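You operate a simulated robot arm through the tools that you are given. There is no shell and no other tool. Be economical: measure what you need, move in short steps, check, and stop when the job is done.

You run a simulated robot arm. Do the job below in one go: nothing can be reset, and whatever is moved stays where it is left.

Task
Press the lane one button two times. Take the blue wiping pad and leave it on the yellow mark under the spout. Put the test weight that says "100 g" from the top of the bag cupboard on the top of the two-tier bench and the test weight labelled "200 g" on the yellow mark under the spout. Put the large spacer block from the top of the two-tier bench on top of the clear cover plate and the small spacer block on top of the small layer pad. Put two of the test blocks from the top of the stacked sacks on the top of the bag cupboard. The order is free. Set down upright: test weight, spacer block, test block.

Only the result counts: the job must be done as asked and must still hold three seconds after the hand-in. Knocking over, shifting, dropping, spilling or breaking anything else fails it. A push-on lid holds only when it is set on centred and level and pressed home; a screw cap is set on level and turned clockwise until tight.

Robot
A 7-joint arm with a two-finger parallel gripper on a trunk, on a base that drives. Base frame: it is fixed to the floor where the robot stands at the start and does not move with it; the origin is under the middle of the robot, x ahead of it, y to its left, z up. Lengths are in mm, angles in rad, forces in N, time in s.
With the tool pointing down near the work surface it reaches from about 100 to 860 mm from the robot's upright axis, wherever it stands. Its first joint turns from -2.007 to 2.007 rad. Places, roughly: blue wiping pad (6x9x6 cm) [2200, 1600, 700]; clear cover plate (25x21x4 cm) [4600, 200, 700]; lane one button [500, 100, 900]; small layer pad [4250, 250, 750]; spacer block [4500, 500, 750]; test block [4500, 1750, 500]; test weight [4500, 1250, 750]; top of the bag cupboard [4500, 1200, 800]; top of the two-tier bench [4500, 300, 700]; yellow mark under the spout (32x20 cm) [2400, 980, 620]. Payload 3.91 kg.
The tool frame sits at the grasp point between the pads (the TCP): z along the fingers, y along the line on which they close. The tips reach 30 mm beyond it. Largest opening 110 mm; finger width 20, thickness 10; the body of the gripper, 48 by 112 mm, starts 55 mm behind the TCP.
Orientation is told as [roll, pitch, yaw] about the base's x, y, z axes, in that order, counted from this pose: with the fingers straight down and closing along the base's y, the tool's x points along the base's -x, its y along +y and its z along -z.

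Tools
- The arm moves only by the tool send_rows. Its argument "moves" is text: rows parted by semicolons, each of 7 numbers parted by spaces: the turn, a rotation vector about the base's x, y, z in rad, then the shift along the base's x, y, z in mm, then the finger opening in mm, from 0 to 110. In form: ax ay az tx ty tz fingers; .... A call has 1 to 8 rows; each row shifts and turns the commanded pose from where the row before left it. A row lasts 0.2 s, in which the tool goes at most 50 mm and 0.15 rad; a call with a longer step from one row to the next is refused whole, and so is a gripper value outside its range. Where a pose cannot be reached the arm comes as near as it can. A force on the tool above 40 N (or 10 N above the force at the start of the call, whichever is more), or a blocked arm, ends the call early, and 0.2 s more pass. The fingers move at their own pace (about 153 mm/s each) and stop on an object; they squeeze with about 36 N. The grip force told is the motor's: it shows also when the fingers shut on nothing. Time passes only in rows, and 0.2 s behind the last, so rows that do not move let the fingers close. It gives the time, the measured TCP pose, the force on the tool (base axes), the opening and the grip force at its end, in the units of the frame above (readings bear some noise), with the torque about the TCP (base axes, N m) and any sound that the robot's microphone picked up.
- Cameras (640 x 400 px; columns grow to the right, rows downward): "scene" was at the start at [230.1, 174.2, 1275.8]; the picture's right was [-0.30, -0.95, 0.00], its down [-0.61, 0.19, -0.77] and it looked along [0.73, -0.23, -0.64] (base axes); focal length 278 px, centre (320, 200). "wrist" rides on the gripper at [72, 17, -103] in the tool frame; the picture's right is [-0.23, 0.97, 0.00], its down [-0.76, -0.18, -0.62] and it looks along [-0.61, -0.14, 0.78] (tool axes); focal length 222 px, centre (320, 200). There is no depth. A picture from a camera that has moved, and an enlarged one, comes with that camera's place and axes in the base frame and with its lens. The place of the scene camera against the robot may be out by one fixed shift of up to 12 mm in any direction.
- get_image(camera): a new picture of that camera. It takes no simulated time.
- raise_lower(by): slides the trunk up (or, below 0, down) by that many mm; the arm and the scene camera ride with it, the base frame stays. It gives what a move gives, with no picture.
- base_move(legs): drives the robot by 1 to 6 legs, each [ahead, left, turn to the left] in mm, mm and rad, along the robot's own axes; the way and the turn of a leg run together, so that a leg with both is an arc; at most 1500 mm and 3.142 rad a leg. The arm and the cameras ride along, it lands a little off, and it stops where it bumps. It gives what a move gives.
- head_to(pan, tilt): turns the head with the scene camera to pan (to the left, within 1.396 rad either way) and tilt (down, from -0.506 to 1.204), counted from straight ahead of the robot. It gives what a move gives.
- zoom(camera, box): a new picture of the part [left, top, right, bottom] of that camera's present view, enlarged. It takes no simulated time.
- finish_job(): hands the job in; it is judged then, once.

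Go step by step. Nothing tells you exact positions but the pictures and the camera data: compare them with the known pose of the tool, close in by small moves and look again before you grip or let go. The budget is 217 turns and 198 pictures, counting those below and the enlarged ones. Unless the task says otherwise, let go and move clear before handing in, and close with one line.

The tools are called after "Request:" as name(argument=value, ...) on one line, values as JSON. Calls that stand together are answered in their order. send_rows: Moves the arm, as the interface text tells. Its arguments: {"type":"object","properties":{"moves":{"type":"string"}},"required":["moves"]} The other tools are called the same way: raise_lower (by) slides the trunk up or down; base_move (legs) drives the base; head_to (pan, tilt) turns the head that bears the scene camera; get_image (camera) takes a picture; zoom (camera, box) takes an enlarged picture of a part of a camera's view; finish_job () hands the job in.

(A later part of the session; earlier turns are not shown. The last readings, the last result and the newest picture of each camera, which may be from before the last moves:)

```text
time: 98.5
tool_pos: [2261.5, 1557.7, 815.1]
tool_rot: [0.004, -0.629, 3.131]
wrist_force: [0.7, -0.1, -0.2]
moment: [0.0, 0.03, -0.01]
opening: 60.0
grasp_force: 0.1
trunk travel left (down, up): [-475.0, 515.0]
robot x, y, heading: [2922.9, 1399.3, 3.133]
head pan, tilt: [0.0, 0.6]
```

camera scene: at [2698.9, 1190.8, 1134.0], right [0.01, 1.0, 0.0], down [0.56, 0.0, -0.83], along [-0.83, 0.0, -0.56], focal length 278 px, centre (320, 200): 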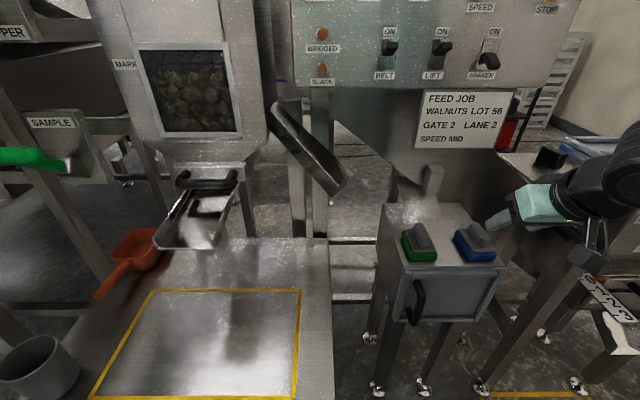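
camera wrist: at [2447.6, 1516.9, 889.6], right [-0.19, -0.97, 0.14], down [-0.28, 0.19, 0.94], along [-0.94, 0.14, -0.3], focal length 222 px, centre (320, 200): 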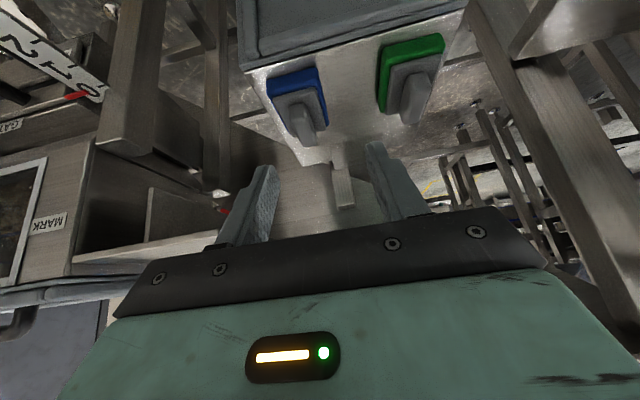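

Reaching further out works. Now a close look from here.

Request:
get_image(camera="wrist")

Request:
zoom(camera="scene", box=[360, 120, 560, 300])

```text
159 pictures are left
camera wrist: at [2378.9, 1540.2, 855.3], right [-0.19, -0.97, 0.14], down [-0.25, 0.18, 0.95], along [-0.95, 0.15, -0.28], focal length 222 px, centre (320, 200)
```

wrist: 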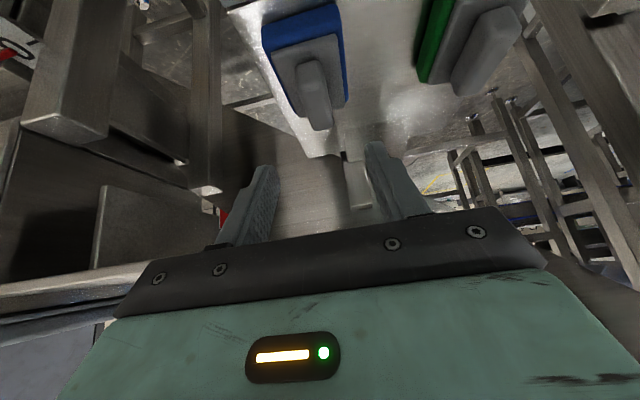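

```text
2.22 times, centred on (460, 210) of scene
camera zoom: at [2699.0, 1190.8, 1134.1], right [0.01, 1.0, 0.0], down [0.56, 0.0, -0.83], along [-0.83, 0.0, -0.56], focal length 617 px, centre (9, 178)
```

zoom: 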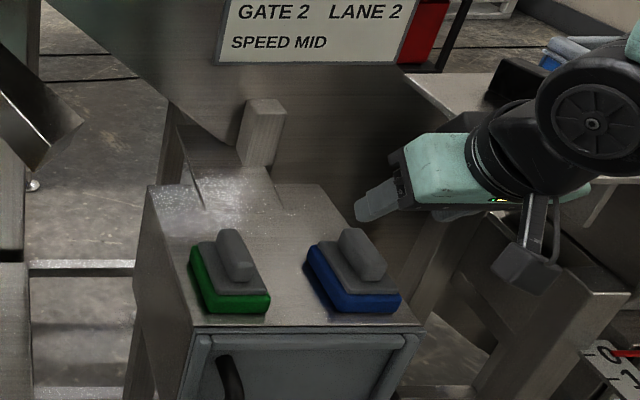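

Both cameras agree: handle centre at [2217, 1557, 709], pad slightly turned. I'll open to 100 and descend over the pad body, checking midway.

Request:
send_rows(moves="0 0 0 -22 0 0 100; 0 0 0 -22 0 -20 100; 0 0 0 0 0 -30 100")

Request:
get_image(camera="wrist")

Request:
zoom(camera="scene", box=[360, 120, 560, 300])

```text
time: 99.3
tool_pos: [2217.9, 1557.7, 766.2]
tool_rot: [0.003, -0.63, 3.135]
wrist_force: [0.3, -1.0, 1.1]
moment: [0.02, -0.01, -0.02]
opening: 100.0
grasp_force: 0.1
trunk travel left (down, up): [-475.0, 515.0]
robot x, y, heading: [2923.7, 1400.5, 3.138]
head pan, tilt: [0.0, 0.6]
```

```text
157 pictures are left
camera wrist: at [2335.0, 1540.7, 805.3], right [-0.19, -0.97, 0.14], down [-0.25, 0.18, 0.95], along [-0.95, 0.15, -0.28], focal length 222 px, centre (320, 200)
```

wrist: 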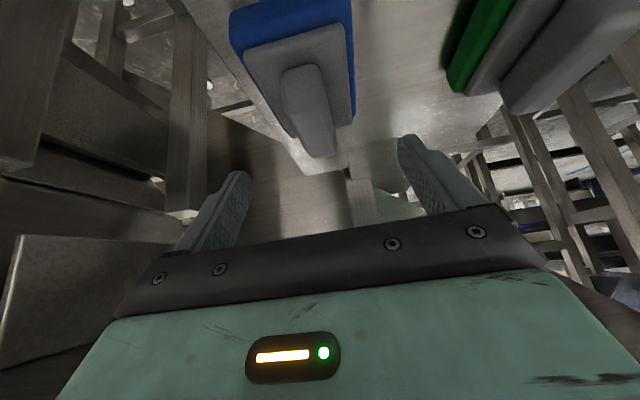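

```text
2.22 times, centred on (460, 210) of scene
camera zoom: at [2699.0, 1190.8, 1134.1], right [0.01, 1.0, 0.0], down [0.56, 0.0, -0.83], along [-0.83, 0.0, -0.56], focal length 617 px, centre (9, 178)
```

zoom: 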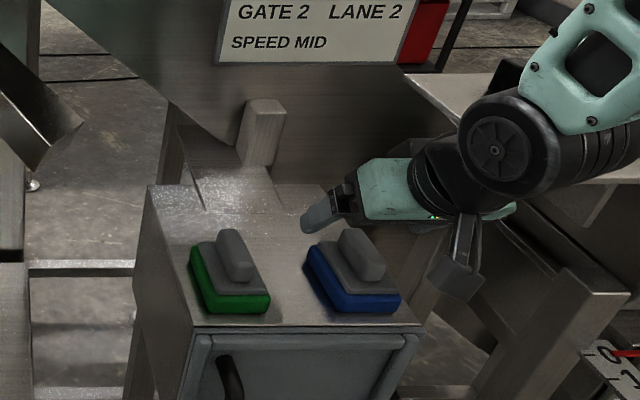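

The alignment looks good. I'll descend the last part and close.

Request:
send_rows(moves="0 0 0 0 3 -25 100; 0 0 0 0 0 -20 100; 0 0 0 0 0 -12 100; 0 0 0 0 0 0 0; 0 0 0 0 0 0 0; 0 0 0 0 0 0 0")

Request:
get_image(camera="wrist")

Request:
zoom(camera="scene", box=[360, 120, 560, 300])

```text
time: 100.8
tool_pos: [2216.4, 1562.8, 710.7]
tool_rot: [0.004, -0.633, 3.133]
wrist_force: [0.8, 9.1, 19.5]
moment: [0.92, 0.18, -0.14]
opening: 59.3
grasp_force: 36.2
trunk travel left (down, up): [-475.0, 515.0]
robot x, y, heading: [2922.6, 1402.6, 3.132]
head pan, tilt: [0.0, 0.6]
```

```text
155 pictures are left
camera wrist: at [2335.5, 1544.9, 749.8], right [-0.19, -0.97, 0.14], down [-0.24, 0.18, 0.95], along [-0.95, 0.15, -0.27], focal length 222 px, centre (320, 200)
```

wrist: 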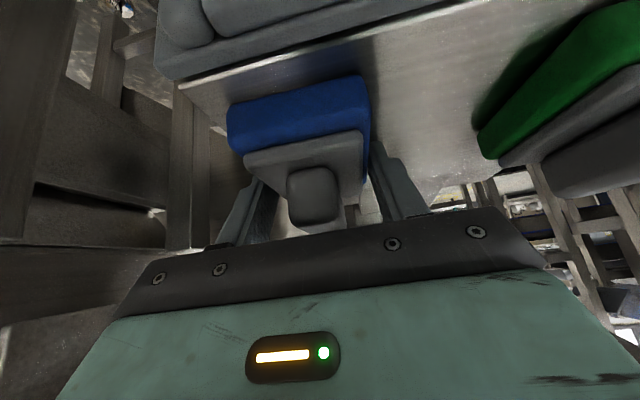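

```text
2.22 times, centred on (460, 210) of scene
camera zoom: at [2699.5, 1191.0, 1134.3], right [0.01, 1.0, 0.0], down [0.56, 0.0, -0.83], along [-0.83, 0.0, -0.56], focal length 617 px, centre (9, 178)
```

zoom: 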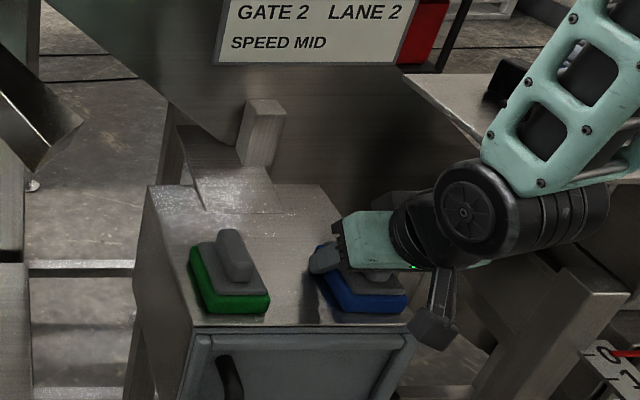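

The pad is gripped at 59 mm. I'll lift it and back the base away before moving to the mark.

Request:
send_rows(moves="0 0 0 0 0 20 0; 0 0 0 0 0 30 0; 0 0 0 0 0 30 0; 0 0 0 0 0 10 0")

Request:
base_move(legs=[[-220, 0, 0], [0, 320, 0]])

Request:
get_image(camera="wrist")

Request:
get_image(camera="scene")

```text
time: 101.8
tool_pos: [2217.4, 1561.6, 800.6]
tool_rot: [0.003, -0.626, 3.136]
wrist_force: [0.3, -1.0, -0.4]
moment: [0.01, -0.02, -0.01]
opening: 59.4
grasp_force: 36.0
trunk travel left (down, up): [-475.0, 515.0]
robot x, y, heading: [2924.2, 1400.1, 3.141]
head pan, tilt: [0.0, 0.6]
```

```text
time: 105.2
tool_pos: [2432.5, 1239.7, 799.6]
tool_rot: [0.004, -0.628, 3.132]
wrist_force: [-0.1, 0.2, -1.1]
moment: [-0.01, -0.03, -0.02]
opening: 59.4
grasp_force: 35.9
trunk travel left (down, up): [-475.0, 515.0]
robot x, y, heading: [3139.1, 1077.9, 3.138]
head pan, tilt: [0.0, 0.6]
```

```text
153 pictures are left
camera wrist: at [2550.6, 1221.8, 839.9], right [-0.19, -0.97, 0.14], down [-0.25, 0.18, 0.95], along [-0.95, 0.15, -0.28], focal length 222 px, centre (320, 200)
```

wrist: 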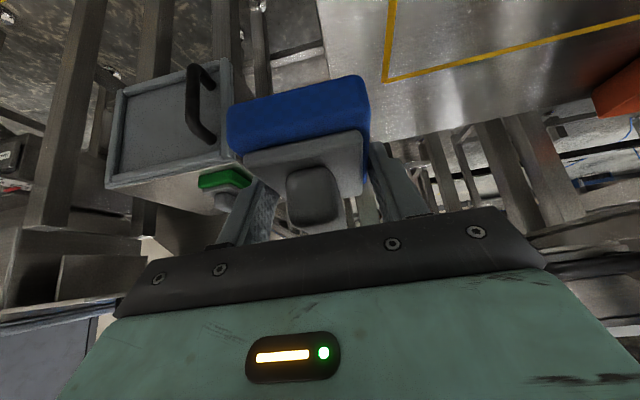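

```text
152 pictures are left
camera scene: at [2913.0, 868.1, 1134.0], right [0.01, 1.0, 0.0], down [0.56, 0.0, -0.83], along [-0.82, 0.01, -0.56], focal length 278 px, centre (320, 200)
```

scene: 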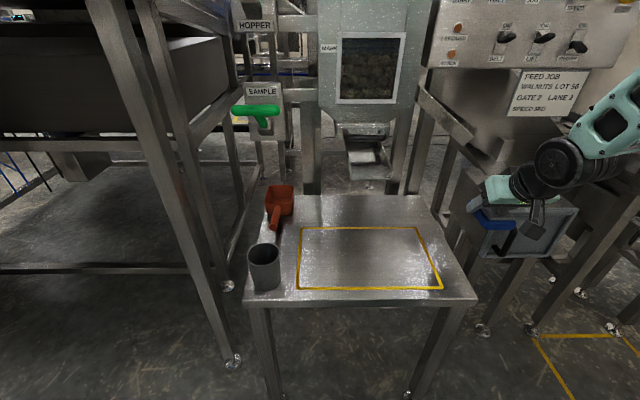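

The mark spans about x 2302–2517, y 820–1150, and nothing overhangs it. I'll set the pad near [2409, 1085] on its left part, leaving room for the weight.

Request:
send_rows(moves="0 0 0 -8 -45 0 0; 0 0 0 -8 -45 0 0; 0 0 0 -8 -45 0 0; 0 0 0 0 -20 -30 0; 0 0 0 0 0 -40 0; 0 0 0 0 0 -30 0; 0 0 0 0 0 0 0")

Request:
get_image(camera="wrist")

Request:
zoom(camera="scene", box=[240, 150, 500, 310])

```text
time: 106.8
tool_pos: [2407.1, 1082.6, 699.8]
tool_rot: [0.004, -0.629, 3.13]
wrist_force: [-0.3, 0.0, -1.9]
moment: [0.02, -0.03, 0.05]
opening: 59.4
grasp_force: 35.5
trunk travel left (down, up): [-475.0, 515.0]
robot x, y, heading: [3140.8, 1076.1, 3.135]
head pan, tilt: [0.0, 0.6]
```

```text
151 pictures are left
camera wrist: at [2525.3, 1065.7, 740.3], right [-0.19, -0.97, 0.14], down [-0.25, 0.18, 0.95], along [-0.95, 0.15, -0.28], focal length 222 px, centre (320, 200)
```

wrist: 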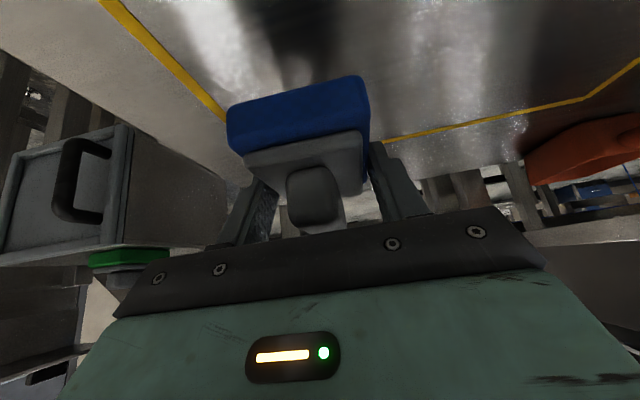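

```text
2.46 times, centred on (370, 230) of scene
camera zoom: at [2913.0, 868.0, 1134.0], right [0.01, 1.0, 0.0], down [0.56, 0.0, -0.83], along [-0.82, 0.01, -0.56], focal length 683 px, centre (197, 126)
```

zoom: 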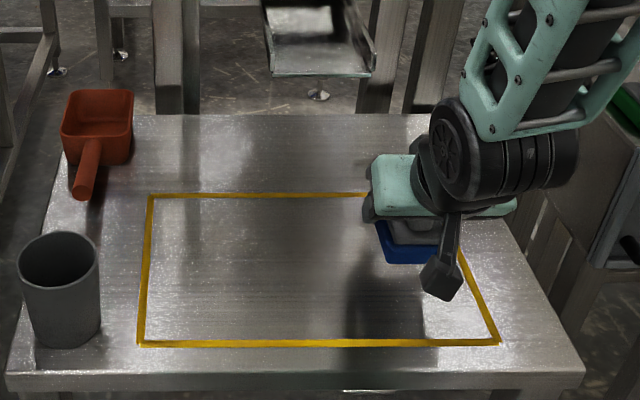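

I'll lower to contact in small steps.

Request:
send_rows(moves="0 0 0 0 0 -8 0; 0 0 0 0 0 -6 0; 0 0 0 0 0 -4 0; 0 0 0 0 0 -4 0; 0 0 0 0 0 0 0")

```text
time: 108.0
tool_pos: [2408.9, 1083.9, 678.2]
tool_rot: [0.004, -0.631, 3.132]
wrist_force: [-0.1, 0.1, -1.0]
moment: [-0.01, -0.03, 0.03]
opening: 59.5
grasp_force: 36.1
trunk travel left (down, up): [-475.0, 515.0]
robot x, y, heading: [3136.3, 1073.4, 3.13]
head pan, tilt: [0.0, 0.6]
```

Request:
send_rows(moves="0 0 0 0 0 -4 0; 0 0 0 0 0 -4 0; 0 0 0 0 0 0 0")

Request:
get_image(camera="wrist")

Request:
zoom(camera="scene", box=[340, 180, 460, 290])

```text
time: 108.8
tool_pos: [2408.2, 1084.7, 670.2]
tool_rot: [0.004, -0.628, 3.132]
wrist_force: [0.2, 0.5, -0.9]
moment: [0.03, 0.04, 0.0]
opening: 59.2
grasp_force: 35.8
trunk travel left (down, up): [-475.0, 515.0]
robot x, y, heading: [3139.0, 1077.9, 3.132]
head pan, tilt: [0.0, 0.6]
```

```text
149 pictures are left
camera wrist: at [2526.1, 1066.6, 710.1], right [-0.19, -0.97, 0.14], down [-0.25, 0.18, 0.95], along [-0.95, 0.15, -0.28], focal length 222 px, centre (320, 200)
```

wrist: 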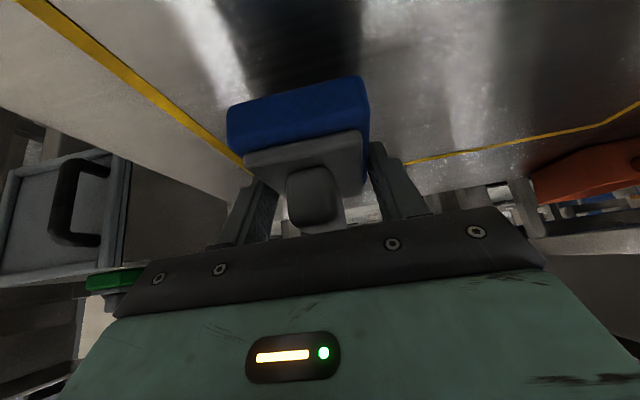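

```text
3.64 times, centred on (400, 235) of scene
camera zoom: at [2912.9, 868.1, 1134.0], right [0.01, 1.0, 0.0], down [0.56, 0.0, -0.83], along [-0.82, 0.01, -0.56], focal length 1010 px, centre (29, 73)
```

zoom: 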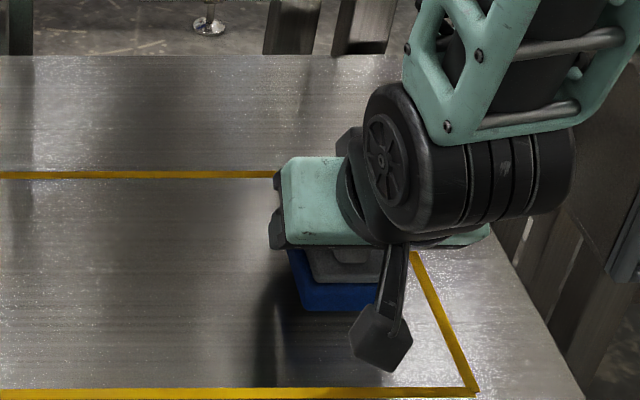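

Request:
send_rows(moves="0 0 0 0 0 -4 0; 0 0 0 0 0 -3 0; 0 0 0 0 0 -3 0; 0 0 0 0 0 -3 0; 0 0 0 0 0 -3 0; 0 0 0 0 0 -3 0")

```text
time: 110.2
tool_pos: [2408.4, 1084.3, 650.4]
tool_rot: [0.004, -0.632, 3.133]
wrist_force: [1.3, 0.7, 1.9]
moment: [0.05, 0.07, -0.02]
opening: 59.1
grasp_force: 36.5
trunk travel left (down, up): [-475.0, 515.0]
robot x, y, heading: [3141.5, 1076.9, 3.137]
head pan, tilt: [0.0, 0.6]
```

Request:
send_rows(moves="0 0 0 0 0 -2 0; 0 0 0 0 0 -1 0; 0 0 0 0 0 0 0")

Request:
get_image(camera="wrist")

```text
time: 111.1
tool_pos: [2406.6, 1084.5, 650.5]
tool_rot: [0.006, -0.638, 3.131]
wrist_force: [4.8, -0.4, 18.5]
moment: [0.56, -0.76, -0.08]
opening: 59.5
grasp_force: 36.1
trunk travel left (down, up): [-475.0, 515.0]
robot x, y, heading: [3138.5, 1079.7, 3.136]
head pan, tilt: [0.0, 0.6]
stopped in row 3: the force on the tool passed its limit at 41 N (the readings are from after the stop); the commanded pose is now the measured one
```

```text
147 pictures are left
camera wrist: at [2525.4, 1066.4, 689.2], right [-0.19, -0.97, 0.14], down [-0.24, 0.18, 0.95], along [-0.95, 0.15, -0.27], focal length 222 px, centre (320, 200)
```

wrist: 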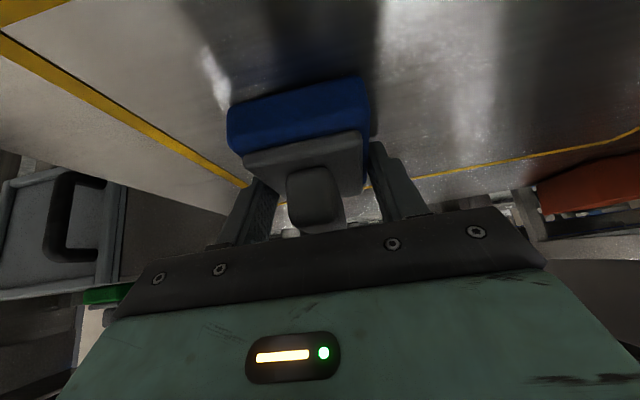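

It is in contact with the table and well inside the mark. I'll release, lift straight up, and check.

Request:
send_rows(moves="0 0 0 0 0 1 80; 0 0 0 0 0 0 90; 0 0 0 0 0 20 90; 0 0 0 0 0 40 90; 0 0 0 0 0 40 90; 0 0 0 0 0 40 90")

Request:
zoom(camera="scene", box=[240, 150, 500, 310])

```text
time: 112.5
tool_pos: [2407.1, 1084.8, 791.3]
tool_rot: [0.004, -0.633, 3.131]
wrist_force: [-0.3, 0.7, -0.7]
moment: [-0.02, -0.01, -0.03]
opening: 90.1
grasp_force: 0.1
trunk travel left (down, up): [-475.0, 515.0]
robot x, y, heading: [3139.3, 1077.9, 3.135]
head pan, tilt: [0.0, 0.6]
```

```text
2.46 times, centred on (370, 230) of scene
camera zoom: at [2912.8, 868.1, 1133.9], right [0.01, 1.0, 0.0], down [0.57, 0.0, -0.82], along [-0.82, 0.01, -0.57], focal length 683 px, centre (197, 126)
```

zoom: 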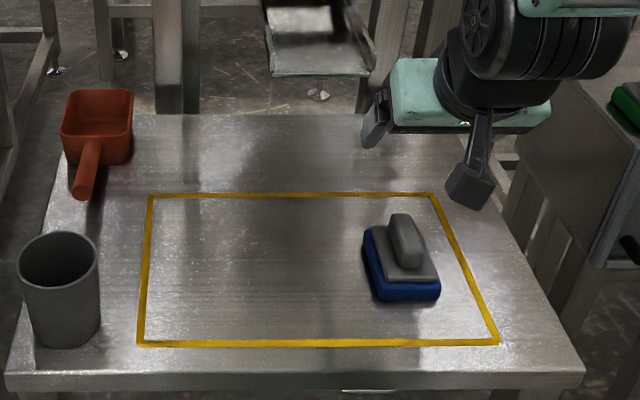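

The pad is on the mark. I'll raise and straighten the tool, back off, and turn to face the cupboard.

Request:
send_rows(moves="0 -0.15 0 10 0 40 90; 0 -0.15 0 20 0 40 90; 0 -0.15 0 30 0 35 90; 0 -0.15 0 40 0 20 90; 0 -0.033 0 45 0 0 60; 0 0 0 45 0 0 60; 0 0 0 45 0 0 60; 0 0 0 45 0 0 60")

Request:
base_move(legs=[[-200, 0, 0], [0, 0, -1.5708], [0, 0, -1.5708]])

Request:
head_to(pan=0.2, tilt=0.5)

Request:
get_image(camera="scene")

Request:
head_to(pan=-0.7, tilt=0.5)

Request:
get_image(camera="scene")

```text
time: 114.3
tool_pos: [2686.4, 1083.6, 925.6]
tool_rot: [-0.003, -0.003, 3.133]
wrist_force: [0.1, -0.8, 0.9]
moment: [0.01, -0.03, 0.03]
opening: 59.8
grasp_force: 0.0
trunk travel left (down, up): [-475.0, 515.0]
robot x, y, heading: [3141.5, 1076.4, 3.13]
head pan, tilt: [0.0, 0.6]
```

```text
time: 123.6
tool_pos: [3789.6, 1060.7, 925.2]
tool_rot: [-0.002, -0.002, -0.021]
wrist_force: [0.4, 0.3, -0.1]
moment: [-0.01, -0.03, 0.02]
opening: 60.0
grasp_force: 0.0
trunk travel left (down, up): [-475.0, 515.0]
robot x, y, heading: [3339.4, 1071.5, -0.018]
head pan, tilt: [0.0, 0.6]
```

```text
time: 124.3
tool_pos: [3788.3, 1061.6, 926.1]
tool_rot: [-0.001, -0.002, -0.02]
wrist_force: [0.0, 0.5, -0.6]
moment: [0.02, -0.01, 0.05]
opening: 60.0
grasp_force: 0.0
trunk travel left (down, up): [-475.0, 515.0]
robot x, y, heading: [3340.0, 1074.8, -0.018]
head pan, tilt: [0.201, 0.499]
```

```text
145 pictures are left
camera scene: at [3579.2, 1288.1, 1143.1], right [0.18, -0.98, 0.0], down [-0.47, -0.09, -0.88], along [0.86, 0.16, -0.48], focal length 278 px, centre (320, 200)
```

scene: 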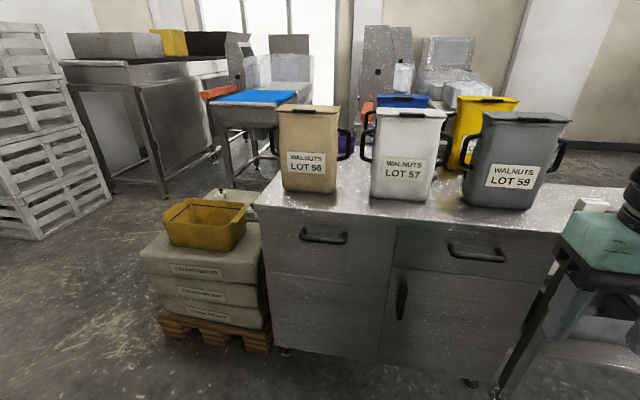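

```text
time: 125.5
tool_pos: [3788.6, 1061.9, 925.5]
tool_rot: [-0.001, -0.002, -0.021]
wrist_force: [0.4, 0.0, 0.0]
moment: [-0.01, 0.03, -0.02]
opening: 59.9
grasp_force: 0.1
trunk travel left (down, up): [-475.0, 515.0]
robot x, y, heading: [3332.0, 1072.0, -0.024]
head pan, tilt: [-0.7, 0.499]
```

```text
144 pictures are left
camera scene: at [3558.1, 1211.9, 1143.1], right [-0.66, -0.75, 0.0], down [-0.36, 0.32, -0.88], along [0.66, -0.58, -0.48], focal length 278 px, centre (320, 200)
```

scene: 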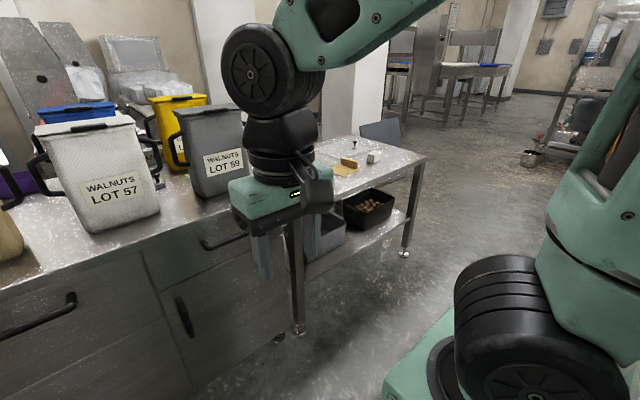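

The weights must be behind the bins on the cupboard. I'll raise the trunk to look over them.

Request:
raise_lower(by=450)

Request:
head_to(pan=0.1, tilt=0.75)

Request:
get_image(camera="scene")

Request:
head_to(pan=-0.7, tilt=0.75)

Request:
get_image(camera="scene")

```text
refused: 450 is not a number from -400 to 400
```

```text
time: 126.7
tool_pos: [3789.0, 1061.9, 926.3]
tool_rot: [-0.001, -0.002, -0.02]
wrist_force: [-0.4, 0.0, 0.2]
moment: [-0.01, 0.01, -0.01]
opening: 60.0
grasp_force: 0.0
trunk travel left (down, up): [-475.0, 515.0]
robot x, y, heading: [3336.8, 1074.8, -0.018]
head pan, tilt: [0.099, 0.75]
```

```text
143 pictures are left
camera scene: at [3572.3, 1278.3, 1121.2], right [0.08, -1.0, 0.0], down [-0.68, -0.05, -0.73], along [0.73, 0.06, -0.68], focal length 278 px, centre (320, 200)
```

scene: 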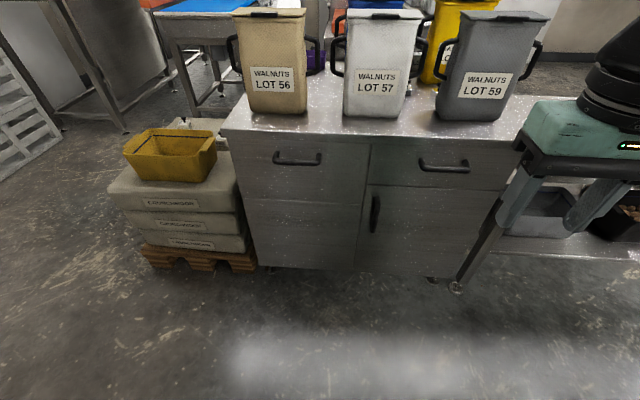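

```text
time: 127.8
tool_pos: [3789.7, 1061.8, 924.8]
tool_rot: [-0.001, -0.002, -0.023]
wrist_force: [0.0, -1.1, 0.2]
moment: [-0.05, -0.01, 0.01]
opening: 60.1
grasp_force: 0.0
trunk travel left (down, up): [-475.0, 515.0]
robot x, y, heading: [3335.2, 1073.0, -0.02]
head pan, tilt: [-0.7, 0.75]
```

```text
142 pictures are left
camera scene: at [3552.0, 1217.2, 1121.1], right [-0.66, -0.75, 0.0], down [-0.51, 0.45, -0.73], along [0.55, -0.48, -0.68], focal length 278 px, centre (320, 200)
```

scene: 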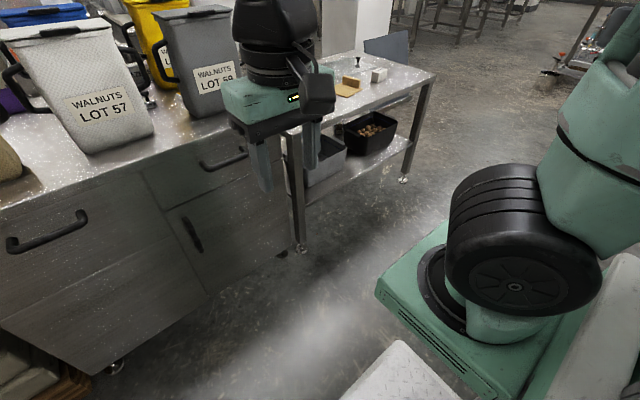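

Request:
raise_lower(by=400)

Request:
head_to(pan=0.1, tilt=0.6)

Request:
get_image(camera="scene")

Request:
head_to(pan=-0.6, tilt=0.6)

Request:
get_image(camera="scene")

```text
time: 131.6
tool_pos: [3788.8, 1061.9, 1325.8]
tool_rot: [0.0, -0.002, -0.02]
wrist_force: [-0.1, 0.0, 0.8]
moment: [-0.01, -0.02, -0.03]
opening: 59.9
grasp_force: 0.1
trunk travel left (down, up): [-875.0, 115.0]
robot x, y, heading: [3334.1, 1074.7, -0.015]
head pan, tilt: [-0.7, 0.75]
```

```text
time: 132.8
tool_pos: [3789.2, 1061.7, 1325.1]
tool_rot: [-0.002, -0.002, -0.021]
wrist_force: [-0.3, 0.5, 0.0]
moment: [0.0, 0.0, 0.0]
opening: 60.1
grasp_force: 0.0
trunk travel left (down, up): [-875.0, 115.0]
robot x, y, heading: [3336.3, 1078.5, -0.021]
head pan, tilt: [0.099, 0.6]
```

```text
141 pictures are left
camera scene: at [3577.8, 1278.8, 1534.0], right [0.08, -1.0, 0.0], down [-0.56, -0.04, -0.82], along [0.82, 0.06, -0.57], focal length 278 px, centre (320, 200)
```

scene: 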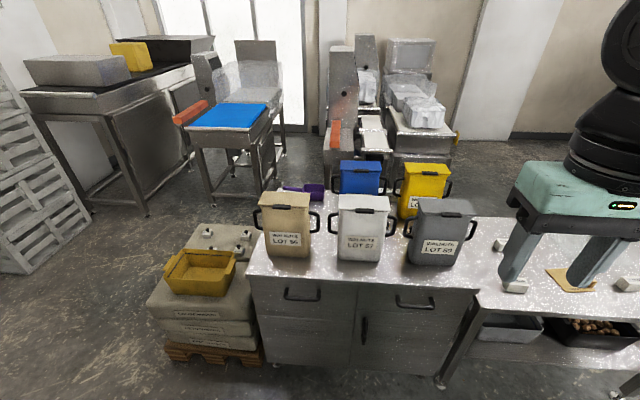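

```text
time: 133.8
tool_pos: [3789.5, 1062.1, 1324.4]
tool_rot: [-0.002, -0.002, -0.021]
wrist_force: [0.4, -1.4, 0.3]
moment: [0.02, 0.0, 0.0]
opening: 60.0
grasp_force: 0.1
trunk travel left (down, up): [-875.0, 115.0]
robot x, y, heading: [3336.7, 1074.0, -0.019]
head pan, tilt: [-0.6, 0.6]
```

```text
140 pictures are left
camera scene: at [3561.6, 1220.5, 1534.0], right [-0.58, -0.81, 0.0], down [-0.46, 0.33, -0.83], along [0.67, -0.48, -0.56], focal length 278 px, centre (320, 200)
```

scene: 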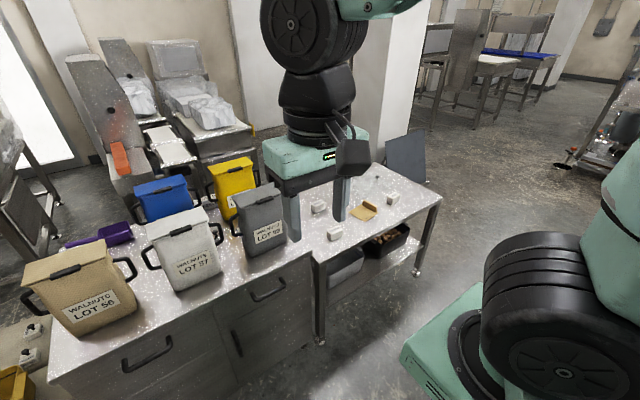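

Request:
zoom(camera="scene", box=[20, 150, 280, 320])

Request:
zoom(camera="scene", box=[280, 150, 460, 270])

Request:
get_image(camera="wrist")

Request:
head_to(pan=0.3, tilt=0.6)

Request:
zoom(camera="scene", box=[200, 140, 440, 300])

```text
2.35 times, centred on (150, 235) of scene
camera zoom: at [3561.6, 1220.5, 1534.0], right [-0.58, -0.81, 0.0], down [-0.46, 0.33, -0.83], along [0.67, -0.48, -0.56], focal length 653 px, centre (720, 118)
```

zoom: 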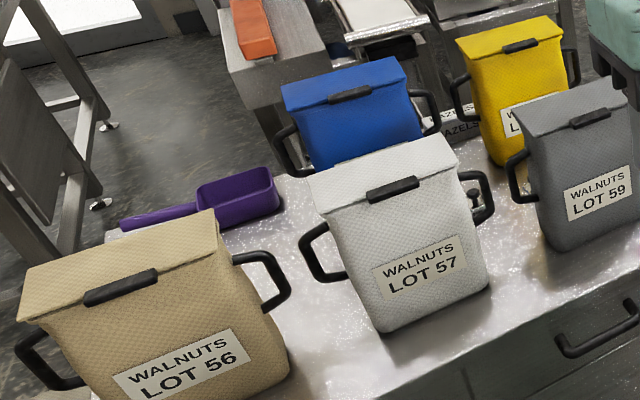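

```text
3.33 times, centred on (370, 210) of scene
camera zoom: at [3561.6, 1220.5, 1534.0], right [-0.58, -0.81, 0.0], down [-0.46, 0.33, -0.83], along [0.67, -0.48, -0.56], focal length 925 px, centre (153, 167)
```

zoom: 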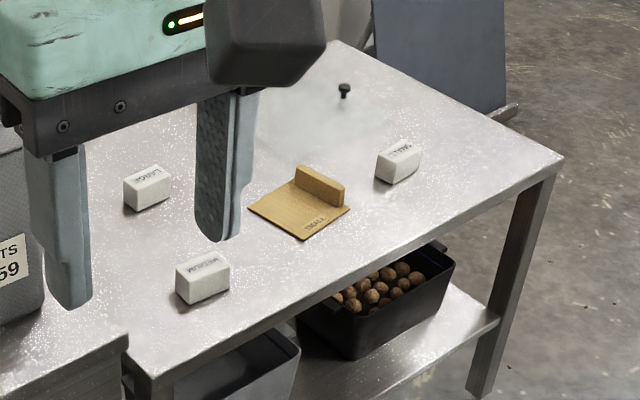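

```text
137 pictures are left
camera wrist: at [3715.9, 1080.2, 1427.6], right [0.25, 0.97, 0.0], down [0.76, -0.19, 0.62], along [0.61, -0.16, -0.78], focal length 222 px, centre (320, 200)
```

wrist: 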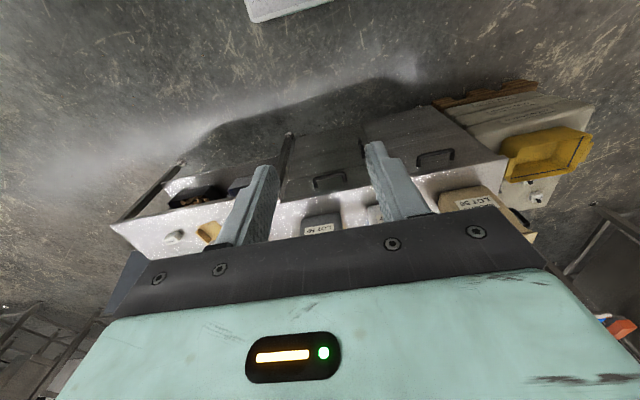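

```text
time: 135.0
tool_pos: [3788.7, 1060.3, 1325.3]
tool_rot: [-0.002, -0.003, -0.021]
wrist_force: [-1.1, 0.1, 0.6]
moment: [0.03, -0.01, -0.01]
opening: 60.1
grasp_force: 0.1
trunk travel left (down, up): [-875.0, 115.0]
robot x, y, heading: [3339.0, 1073.1, -0.022]
head pan, tilt: [0.3, 0.6]
```

```text
2.50 times, centred on (320, 220) of scene
camera zoom: at [3574.6, 1296.2, 1534.0], right [0.28, -0.96, 0.0], down [-0.54, -0.16, -0.83], along [0.79, 0.23, -0.56], focal length 694 px, centre (320, 150)
```

zoom: 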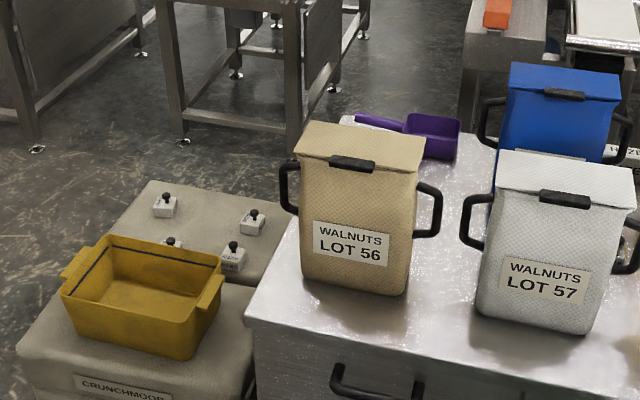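

The bench shows three white spacer blocks, a brown layer pad and a clear plate with a black knob. Four knobbed test blocks stand on the sacks. The weights are hidden behind the bins, so I'll go closer and higher to look down.

Request:
raise_lower(by=110)

Request:
base_move(legs=[[330, 0, 0.02]])

Request:
head_to(pan=0, tilt=0.85)

Request:
get_image(camera="scene")

Request:
get_image(camera="wrist")

```text
time: 136.4
tool_pos: [3789.9, 1061.5, 1435.5]
tool_rot: [-0.002, -0.001, -0.021]
wrist_force: [-0.1, 0.6, -0.2]
moment: [-0.03, -0.01, -0.07]
opening: 59.9
grasp_force: 0.1
trunk travel left (down, up): [-985.0, 5.0]
robot x, y, heading: [3339.2, 1073.5, -0.021]
head pan, tilt: [0.3, 0.6]
```

```text
time: 138.7
tool_pos: [4125.3, 1067.8, 1435.4]
tool_rot: [-0.003, 0.0, 0.0]
wrist_force: [0.7, 0.4, -0.6]
moment: [0.0, -0.01, 0.01]
opening: 59.9
grasp_force: 0.0
trunk travel left (down, up): [-985.0, 5.0]
robot x, y, heading: [3675.2, 1068.7, 0.003]
head pan, tilt: [0.3, 0.6]
```

```text
time: 139.4
tool_pos: [4126.0, 1067.6, 1435.9]
tool_rot: [-0.001, -0.001, 0.0]
wrist_force: [0.2, -0.5, -0.2]
moment: [0.02, 0.01, 0.01]
opening: 59.8
grasp_force: 0.0
trunk travel left (down, up): [-985.0, 5.0]
robot x, y, heading: [3673.8, 1073.0, 0.004]
head pan, tilt: [0.0, 0.85]
```

```text
135 pictures are left
camera scene: at [3900.2, 1271.6, 1623.2], right [0.0, -1.0, 0.0], down [-0.75, 0.0, -0.66], along [0.66, 0.0, -0.75], focal length 278 px, centre (320, 200)
```

scene: 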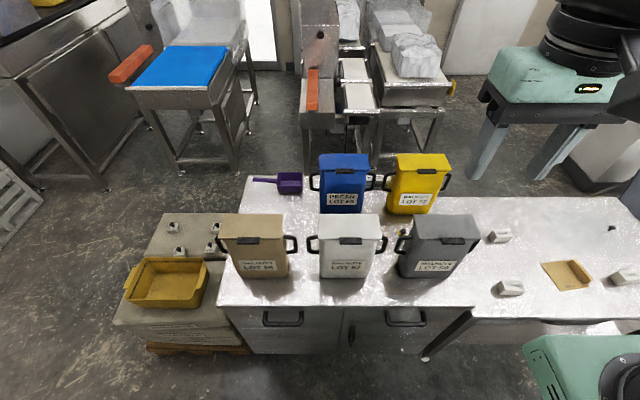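

```text
134 pictures are left
camera wrist: at [4052.3, 1084.8, 1537.6], right [0.23, 0.97, 0.0], down [0.76, -0.18, 0.62], along [0.61, -0.14, -0.78], focal length 222 px, centre (320, 200)
```

wrist: 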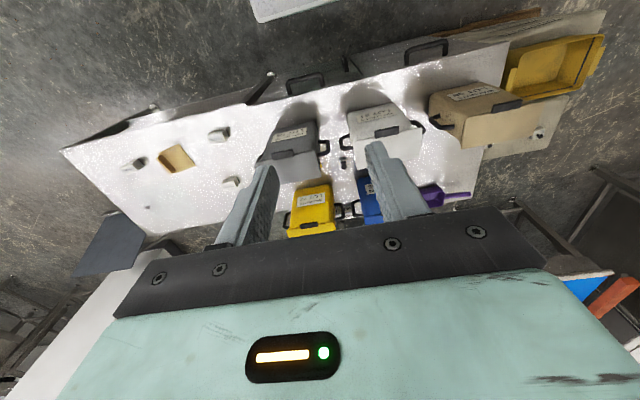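

Request:
zoom(camera="wrist", box=[260, 80, 440, 220])

Request:
zoom(camera="scene", box=[210, 140, 480, 310])

```text
2.86 times, centred on (350, 150) of wrist
camera zoom: at [4052.3, 1084.8, 1537.6], right [0.23, 0.97, 0.0], down [0.76, -0.18, 0.62], along [0.61, -0.14, -0.78], focal length 635 px, centre (234, 343)
```

zoom: 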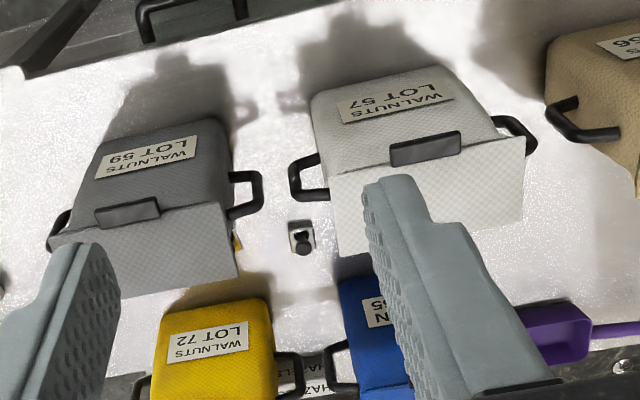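

```text
2.35 times, centred on (345, 225) of scene
camera zoom: at [3900.2, 1271.6, 1623.2], right [0.0, -1.0, 0.0], down [-0.75, 0.0, -0.66], along [0.66, 0.0, -0.75], focal length 653 px, centre (261, 141)
```

zoom: 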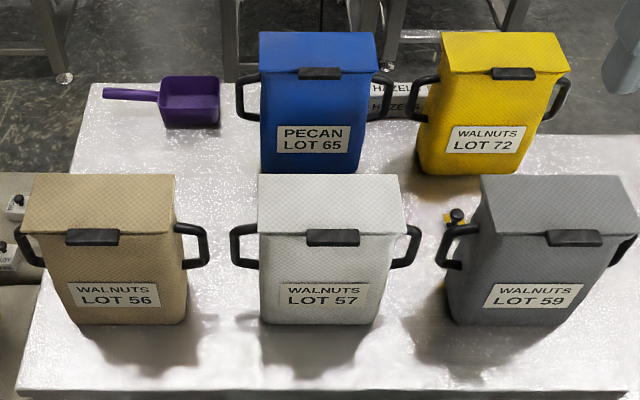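

One weight is in the gap between LOT 57 and LOT 59, and another is behind LOT 59. I'll move the wrist camera over the gap.

Request:
send_rows(moves="0 0 0 40 0 -25 60; 0 0 0 40 0 -25 60; 0 0 0 40 0 -25 60; 0 0 0 40 0 -25 60; 0 0 0 40 0 -25 60; 0 0 0 20 0 -25 60")

Request:
get_image(camera="wrist")

```text
time: 140.8
tool_pos: [4345.9, 1068.8, 1285.5]
tool_rot: [0.0, -0.001, 0.001]
wrist_force: [-1.0, 0.4, 0.5]
moment: [-0.03, -0.03, 0.01]
opening: 59.7
grasp_force: 0.1
trunk travel left (down, up): [-985.0, 5.0]
robot x, y, heading: [3666.4, 1071.1, 0.002]
head pan, tilt: [0.0, 0.85]
```

```text
131 pictures are left
camera wrist: at [4272.2, 1084.5, 1388.0], right [0.23, 0.97, 0.0], down [0.76, -0.18, 0.62], along [0.61, -0.14, -0.78], focal length 222 px, centre (320, 200)
```

wrist: 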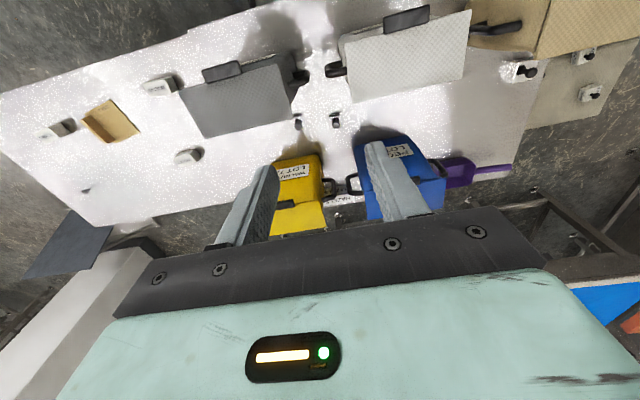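

Request:
zoom(camera="wrist", box=[270, 60, 390, 150])

Request:
zoom(camera="wrist", box=[20, 50, 220, 200])

Request:
zoom(camera="wrist", box=[480, 20, 640, 130])

```text
4.44 times, centred on (330, 105) of wrist
camera zoom: at [4272.2, 1084.5, 1388.0], right [0.23, 0.97, 0.0], down [0.76, -0.18, 0.62], along [0.61, -0.14, -0.78], focal length 987 px, centre (276, 622)
```

zoom: 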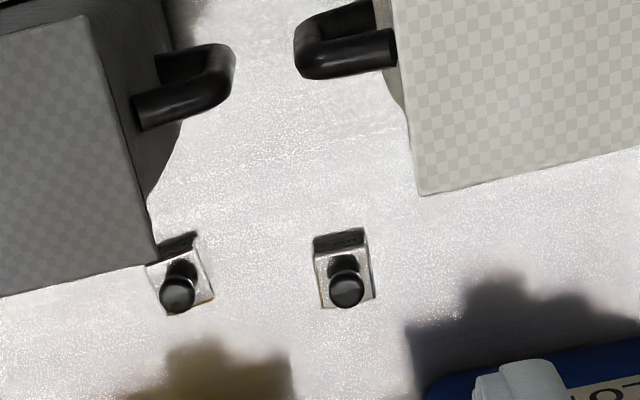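

```text
2.67 times, centred on (120, 125) of wrist
camera zoom: at [4272.2, 1084.5, 1388.0], right [0.23, 0.97, 0.0], down [0.76, -0.18, 0.62], along [0.61, -0.14, -0.78], focal length 592 px, centre (853, 400)
```

zoom: 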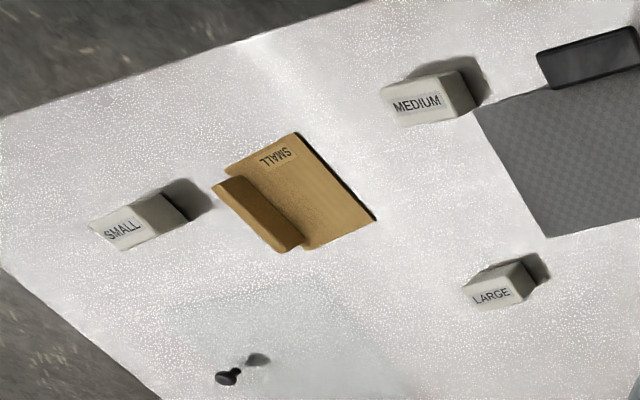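

```text
3.64 times, centred on (560, 75) of wrist
camera zoom: at [4272.2, 1084.5, 1388.0], right [0.23, 0.97, 0.0], down [0.76, -0.18, 0.62], along [0.61, -0.14, -0.78], focal length 808 px, centre (-553, 654)
```

zoom: 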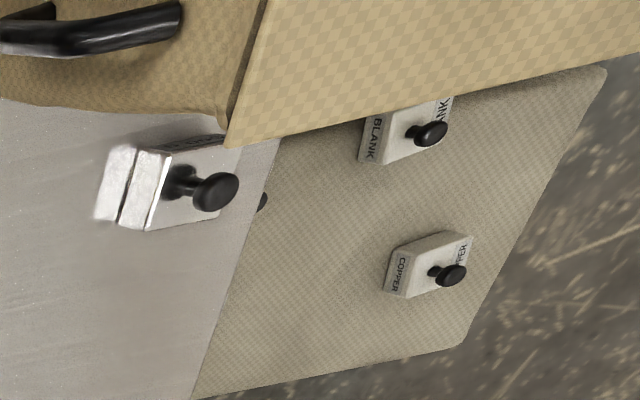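

There are three weights: two in the middle gap, and one bigger near LOT 56 on the left edge. I'll enlarge strongly to read the labels.

Request:
zoom(camera="wrist", box=[290, 105, 345, 135])

Request:
zoom(camera="wrist", box=[500, 50, 550, 85])

```text
11.64 times, centred on (318, 120) of wrist
camera zoom: at [4272.2, 1084.5, 1388.0], right [0.23, 0.97, 0.0], down [0.76, -0.18, 0.62], along [0.61, -0.14, -0.78], focal length 2585 px, centre (349, 1131)
```

zoom: 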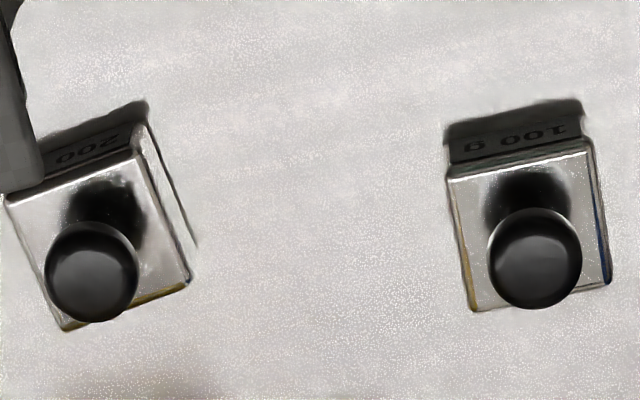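

```text
11.43 times, centred on (525, 68) of wrist
camera zoom: at [4272.2, 1084.5, 1388.0], right [0.23, 0.97, 0.0], down [0.76, -0.18, 0.62], along [0.61, -0.14, -0.78], focal length 2538 px, centre (-2023, 1714)
```

zoom: 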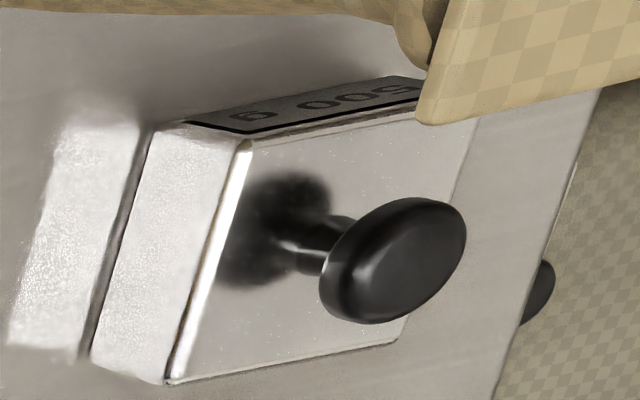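

Labels read: the right one in the gap (y≈1078) is "100 g", the one at y≈974 is "200 g", and the one at the far left is "500 g". I'll move the base in 150 mm and yaw the tool -90° so the wrist camera stays in the corridor between the bin rows.

Request:
base_move(legs=[[140, 0, 0]])

Request:
send_rows(moves="0 0 -0.15 0 0 -10 60; 0 0 -0.15 0 0 -10 60; 0 0 -0.15 0 0 -10 60; 0 0 -0.15 0 0 -10 60; 0 0 -0.15 0 0 -10 60; 0 0 -0.15 0 0 -10 60; 0 0 -0.15 0 0 -10 60; 0 0 -0.15 0 0 -10 60")

Request:
send_rows(moves="0 0 -0.15 0 2 -10 60; 0 0 -0.14 0 2 -10 60; 0 0 0 0 2 0 60")

Request:
get_image(camera="wrist")

Request:
get_image(camera="scene")

```text
time: 142.2
tool_pos: [4488.4, 1067.0, 1285.9]
tool_rot: [-0.001, -0.001, 0.0]
wrist_force: [-0.3, 0.0, 0.6]
moment: [-0.02, -0.04, -0.05]
opening: 60.0
grasp_force: 0.0
trunk travel left (down, up): [-985.0, 5.0]
robot x, y, heading: [3814.4, 1070.9, -0.003]
head pan, tilt: [0.0, 0.85]
```

```text
time: 144.0
tool_pos: [4489.0, 1067.5, 1204.1]
tool_rot: [-0.002, -0.001, -1.202]
wrist_force: [0.6, -0.9, -0.1]
moment: [-0.01, 0.01, 0.0]
opening: 60.0
grasp_force: 0.2
trunk travel left (down, up): [-985.0, 5.0]
robot x, y, heading: [3814.5, 1070.8, -0.0]
head pan, tilt: [0.0, 0.85]
```

```text
time: 144.8
tool_pos: [4488.5, 1073.2, 1185.0]
tool_rot: [-0.002, -0.002, -1.492]
wrist_force: [0.3, -0.5, -0.6]
moment: [0.01, -0.01, -0.01]
opening: 60.2
grasp_force: 0.0
trunk travel left (down, up): [-985.0, 5.0]
robot x, y, heading: [3816.1, 1071.5, 0.003]
head pan, tilt: [0.0, 0.85]
```

```text
125 pictures are left
camera wrist: at [4498.9, 1147.2, 1286.9], right [0.99, -0.15, 0.0], down [-0.12, -0.77, 0.62], along [-0.09, -0.62, -0.78], focal length 222 px, centre (320, 200)
```

wrist: 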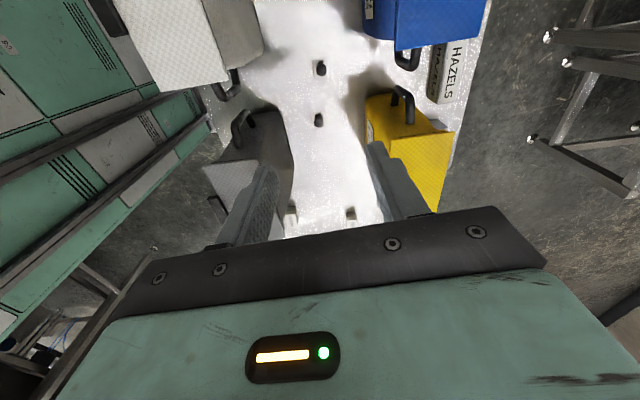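

```text
124 pictures are left
camera scene: at [4043.4, 1271.6, 1623.1], right [0.0, -1.0, 0.0], down [-0.75, 0.0, -0.66], along [0.66, 0.0, -0.75], focal length 278 px, centre (320, 200)
```

scene: 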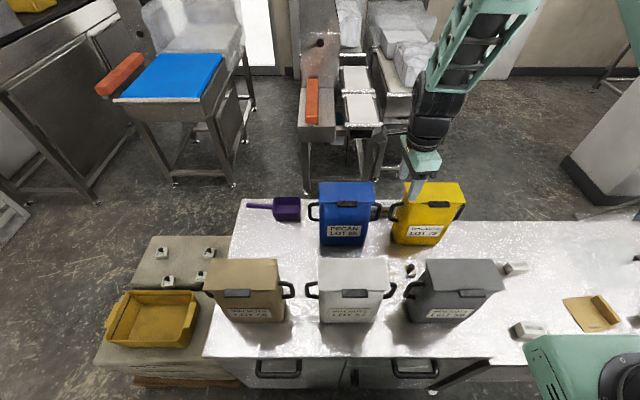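

The corridor between the bin rows is clear; "100 g" is at [4492, 1079] and "200 g" at [4475, 983]. I'll descend over the 100 g in stages.

Request:
send_rows(moves="0 0 0 1 3 -45 80; 0 0 0 1 3 -45 80; 0 0 0 1 0 -45 80; 0 0 0 0 0 -45 80; 0 0 0 0 0 -45 80; 0 0 0 0 0 -45 80")

Request:
get_image(camera="wrist")

Request:
zoom(camera="scene", box=[290, 100, 530, 340])

```text
time: 146.2
tool_pos: [4492.0, 1080.0, 915.3]
tool_rot: [-0.002, -0.001, -1.49]
wrist_force: [-0.8, -0.6, 0.1]
moment: [-0.02, 0.02, 0.0]
opening: 80.3
grasp_force: 0.0
trunk travel left (down, up): [-985.0, 5.0]
robot x, y, heading: [3816.3, 1070.9, 0.0]
head pan, tilt: [0.0, 0.85]
```

```text
123 pictures are left
camera wrist: at [4502.6, 1152.1, 1018.0], right [0.99, -0.15, 0.0], down [-0.11, -0.77, 0.62], along [-0.09, -0.62, -0.78], focal length 222 px, centre (320, 200)
```

wrist: 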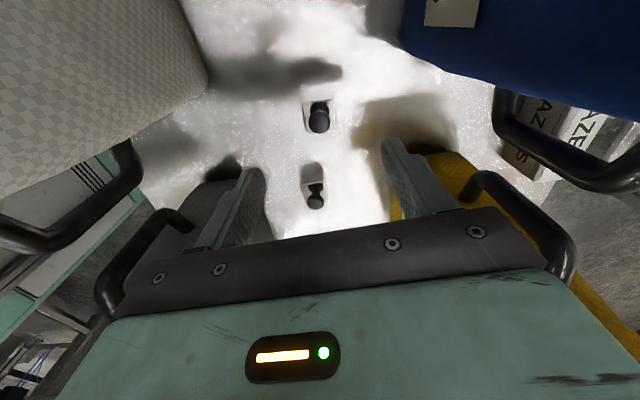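

```text
1.67 times, centred on (410, 220) of scene
camera zoom: at [4043.1, 1271.6, 1623.3], right [0.0, -1.0, 0.0], down [-0.75, 0.0, -0.66], along [0.66, 0.0, -0.75], focal length 463 px, centre (170, 167)
```

zoom: 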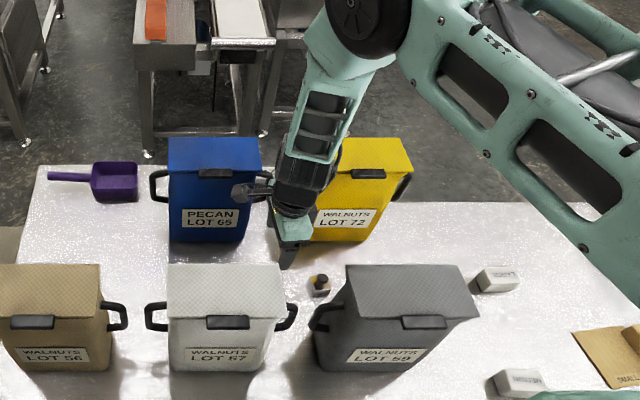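

It is aligned over the 100 g. I'll descend to gripping height and close gently.

Request:
send_rows(moves="0 0 0 0 1 -45 80; 0 0 0 0 0 -45 80; 0 0 0 0 0 -25 80; 0 0 0 0 0 -10 80; 0 0 0 0 0 -6 80")

Request:
get_image(camera="wrist")

```text
time: 147.4
tool_pos: [4496.9, 1079.7, 789.8]
tool_rot: [0.004, 0.0, -1.489]
wrist_force: [-5.6, -3.2, 26.6]
moment: [-0.18, 1.4, 0.0]
opening: 82.7
grasp_force: 2.7
trunk travel left (down, up): [-985.0, 5.0]
robot x, y, heading: [3817.2, 1072.5, 0.003]
head pan, tilt: [0.0, 0.85]
stopped in row 5: the force on the tool passed its limit at 50 N (the readings are from after the stop); the commanded pose is now the measured one
```

```text
121 pictures are left
camera wrist: at [4505.6, 1153.6, 892.6], right [0.99, -0.15, 0.0], down [-0.12, -0.77, 0.62], along [-0.09, -0.62, -0.78], focal length 222 px, centre (320, 200)
```

wrist: 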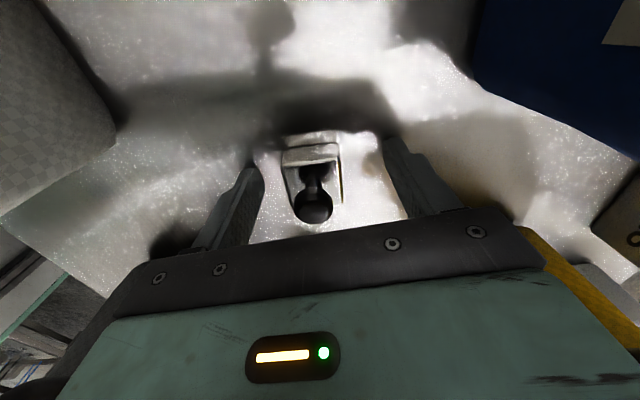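

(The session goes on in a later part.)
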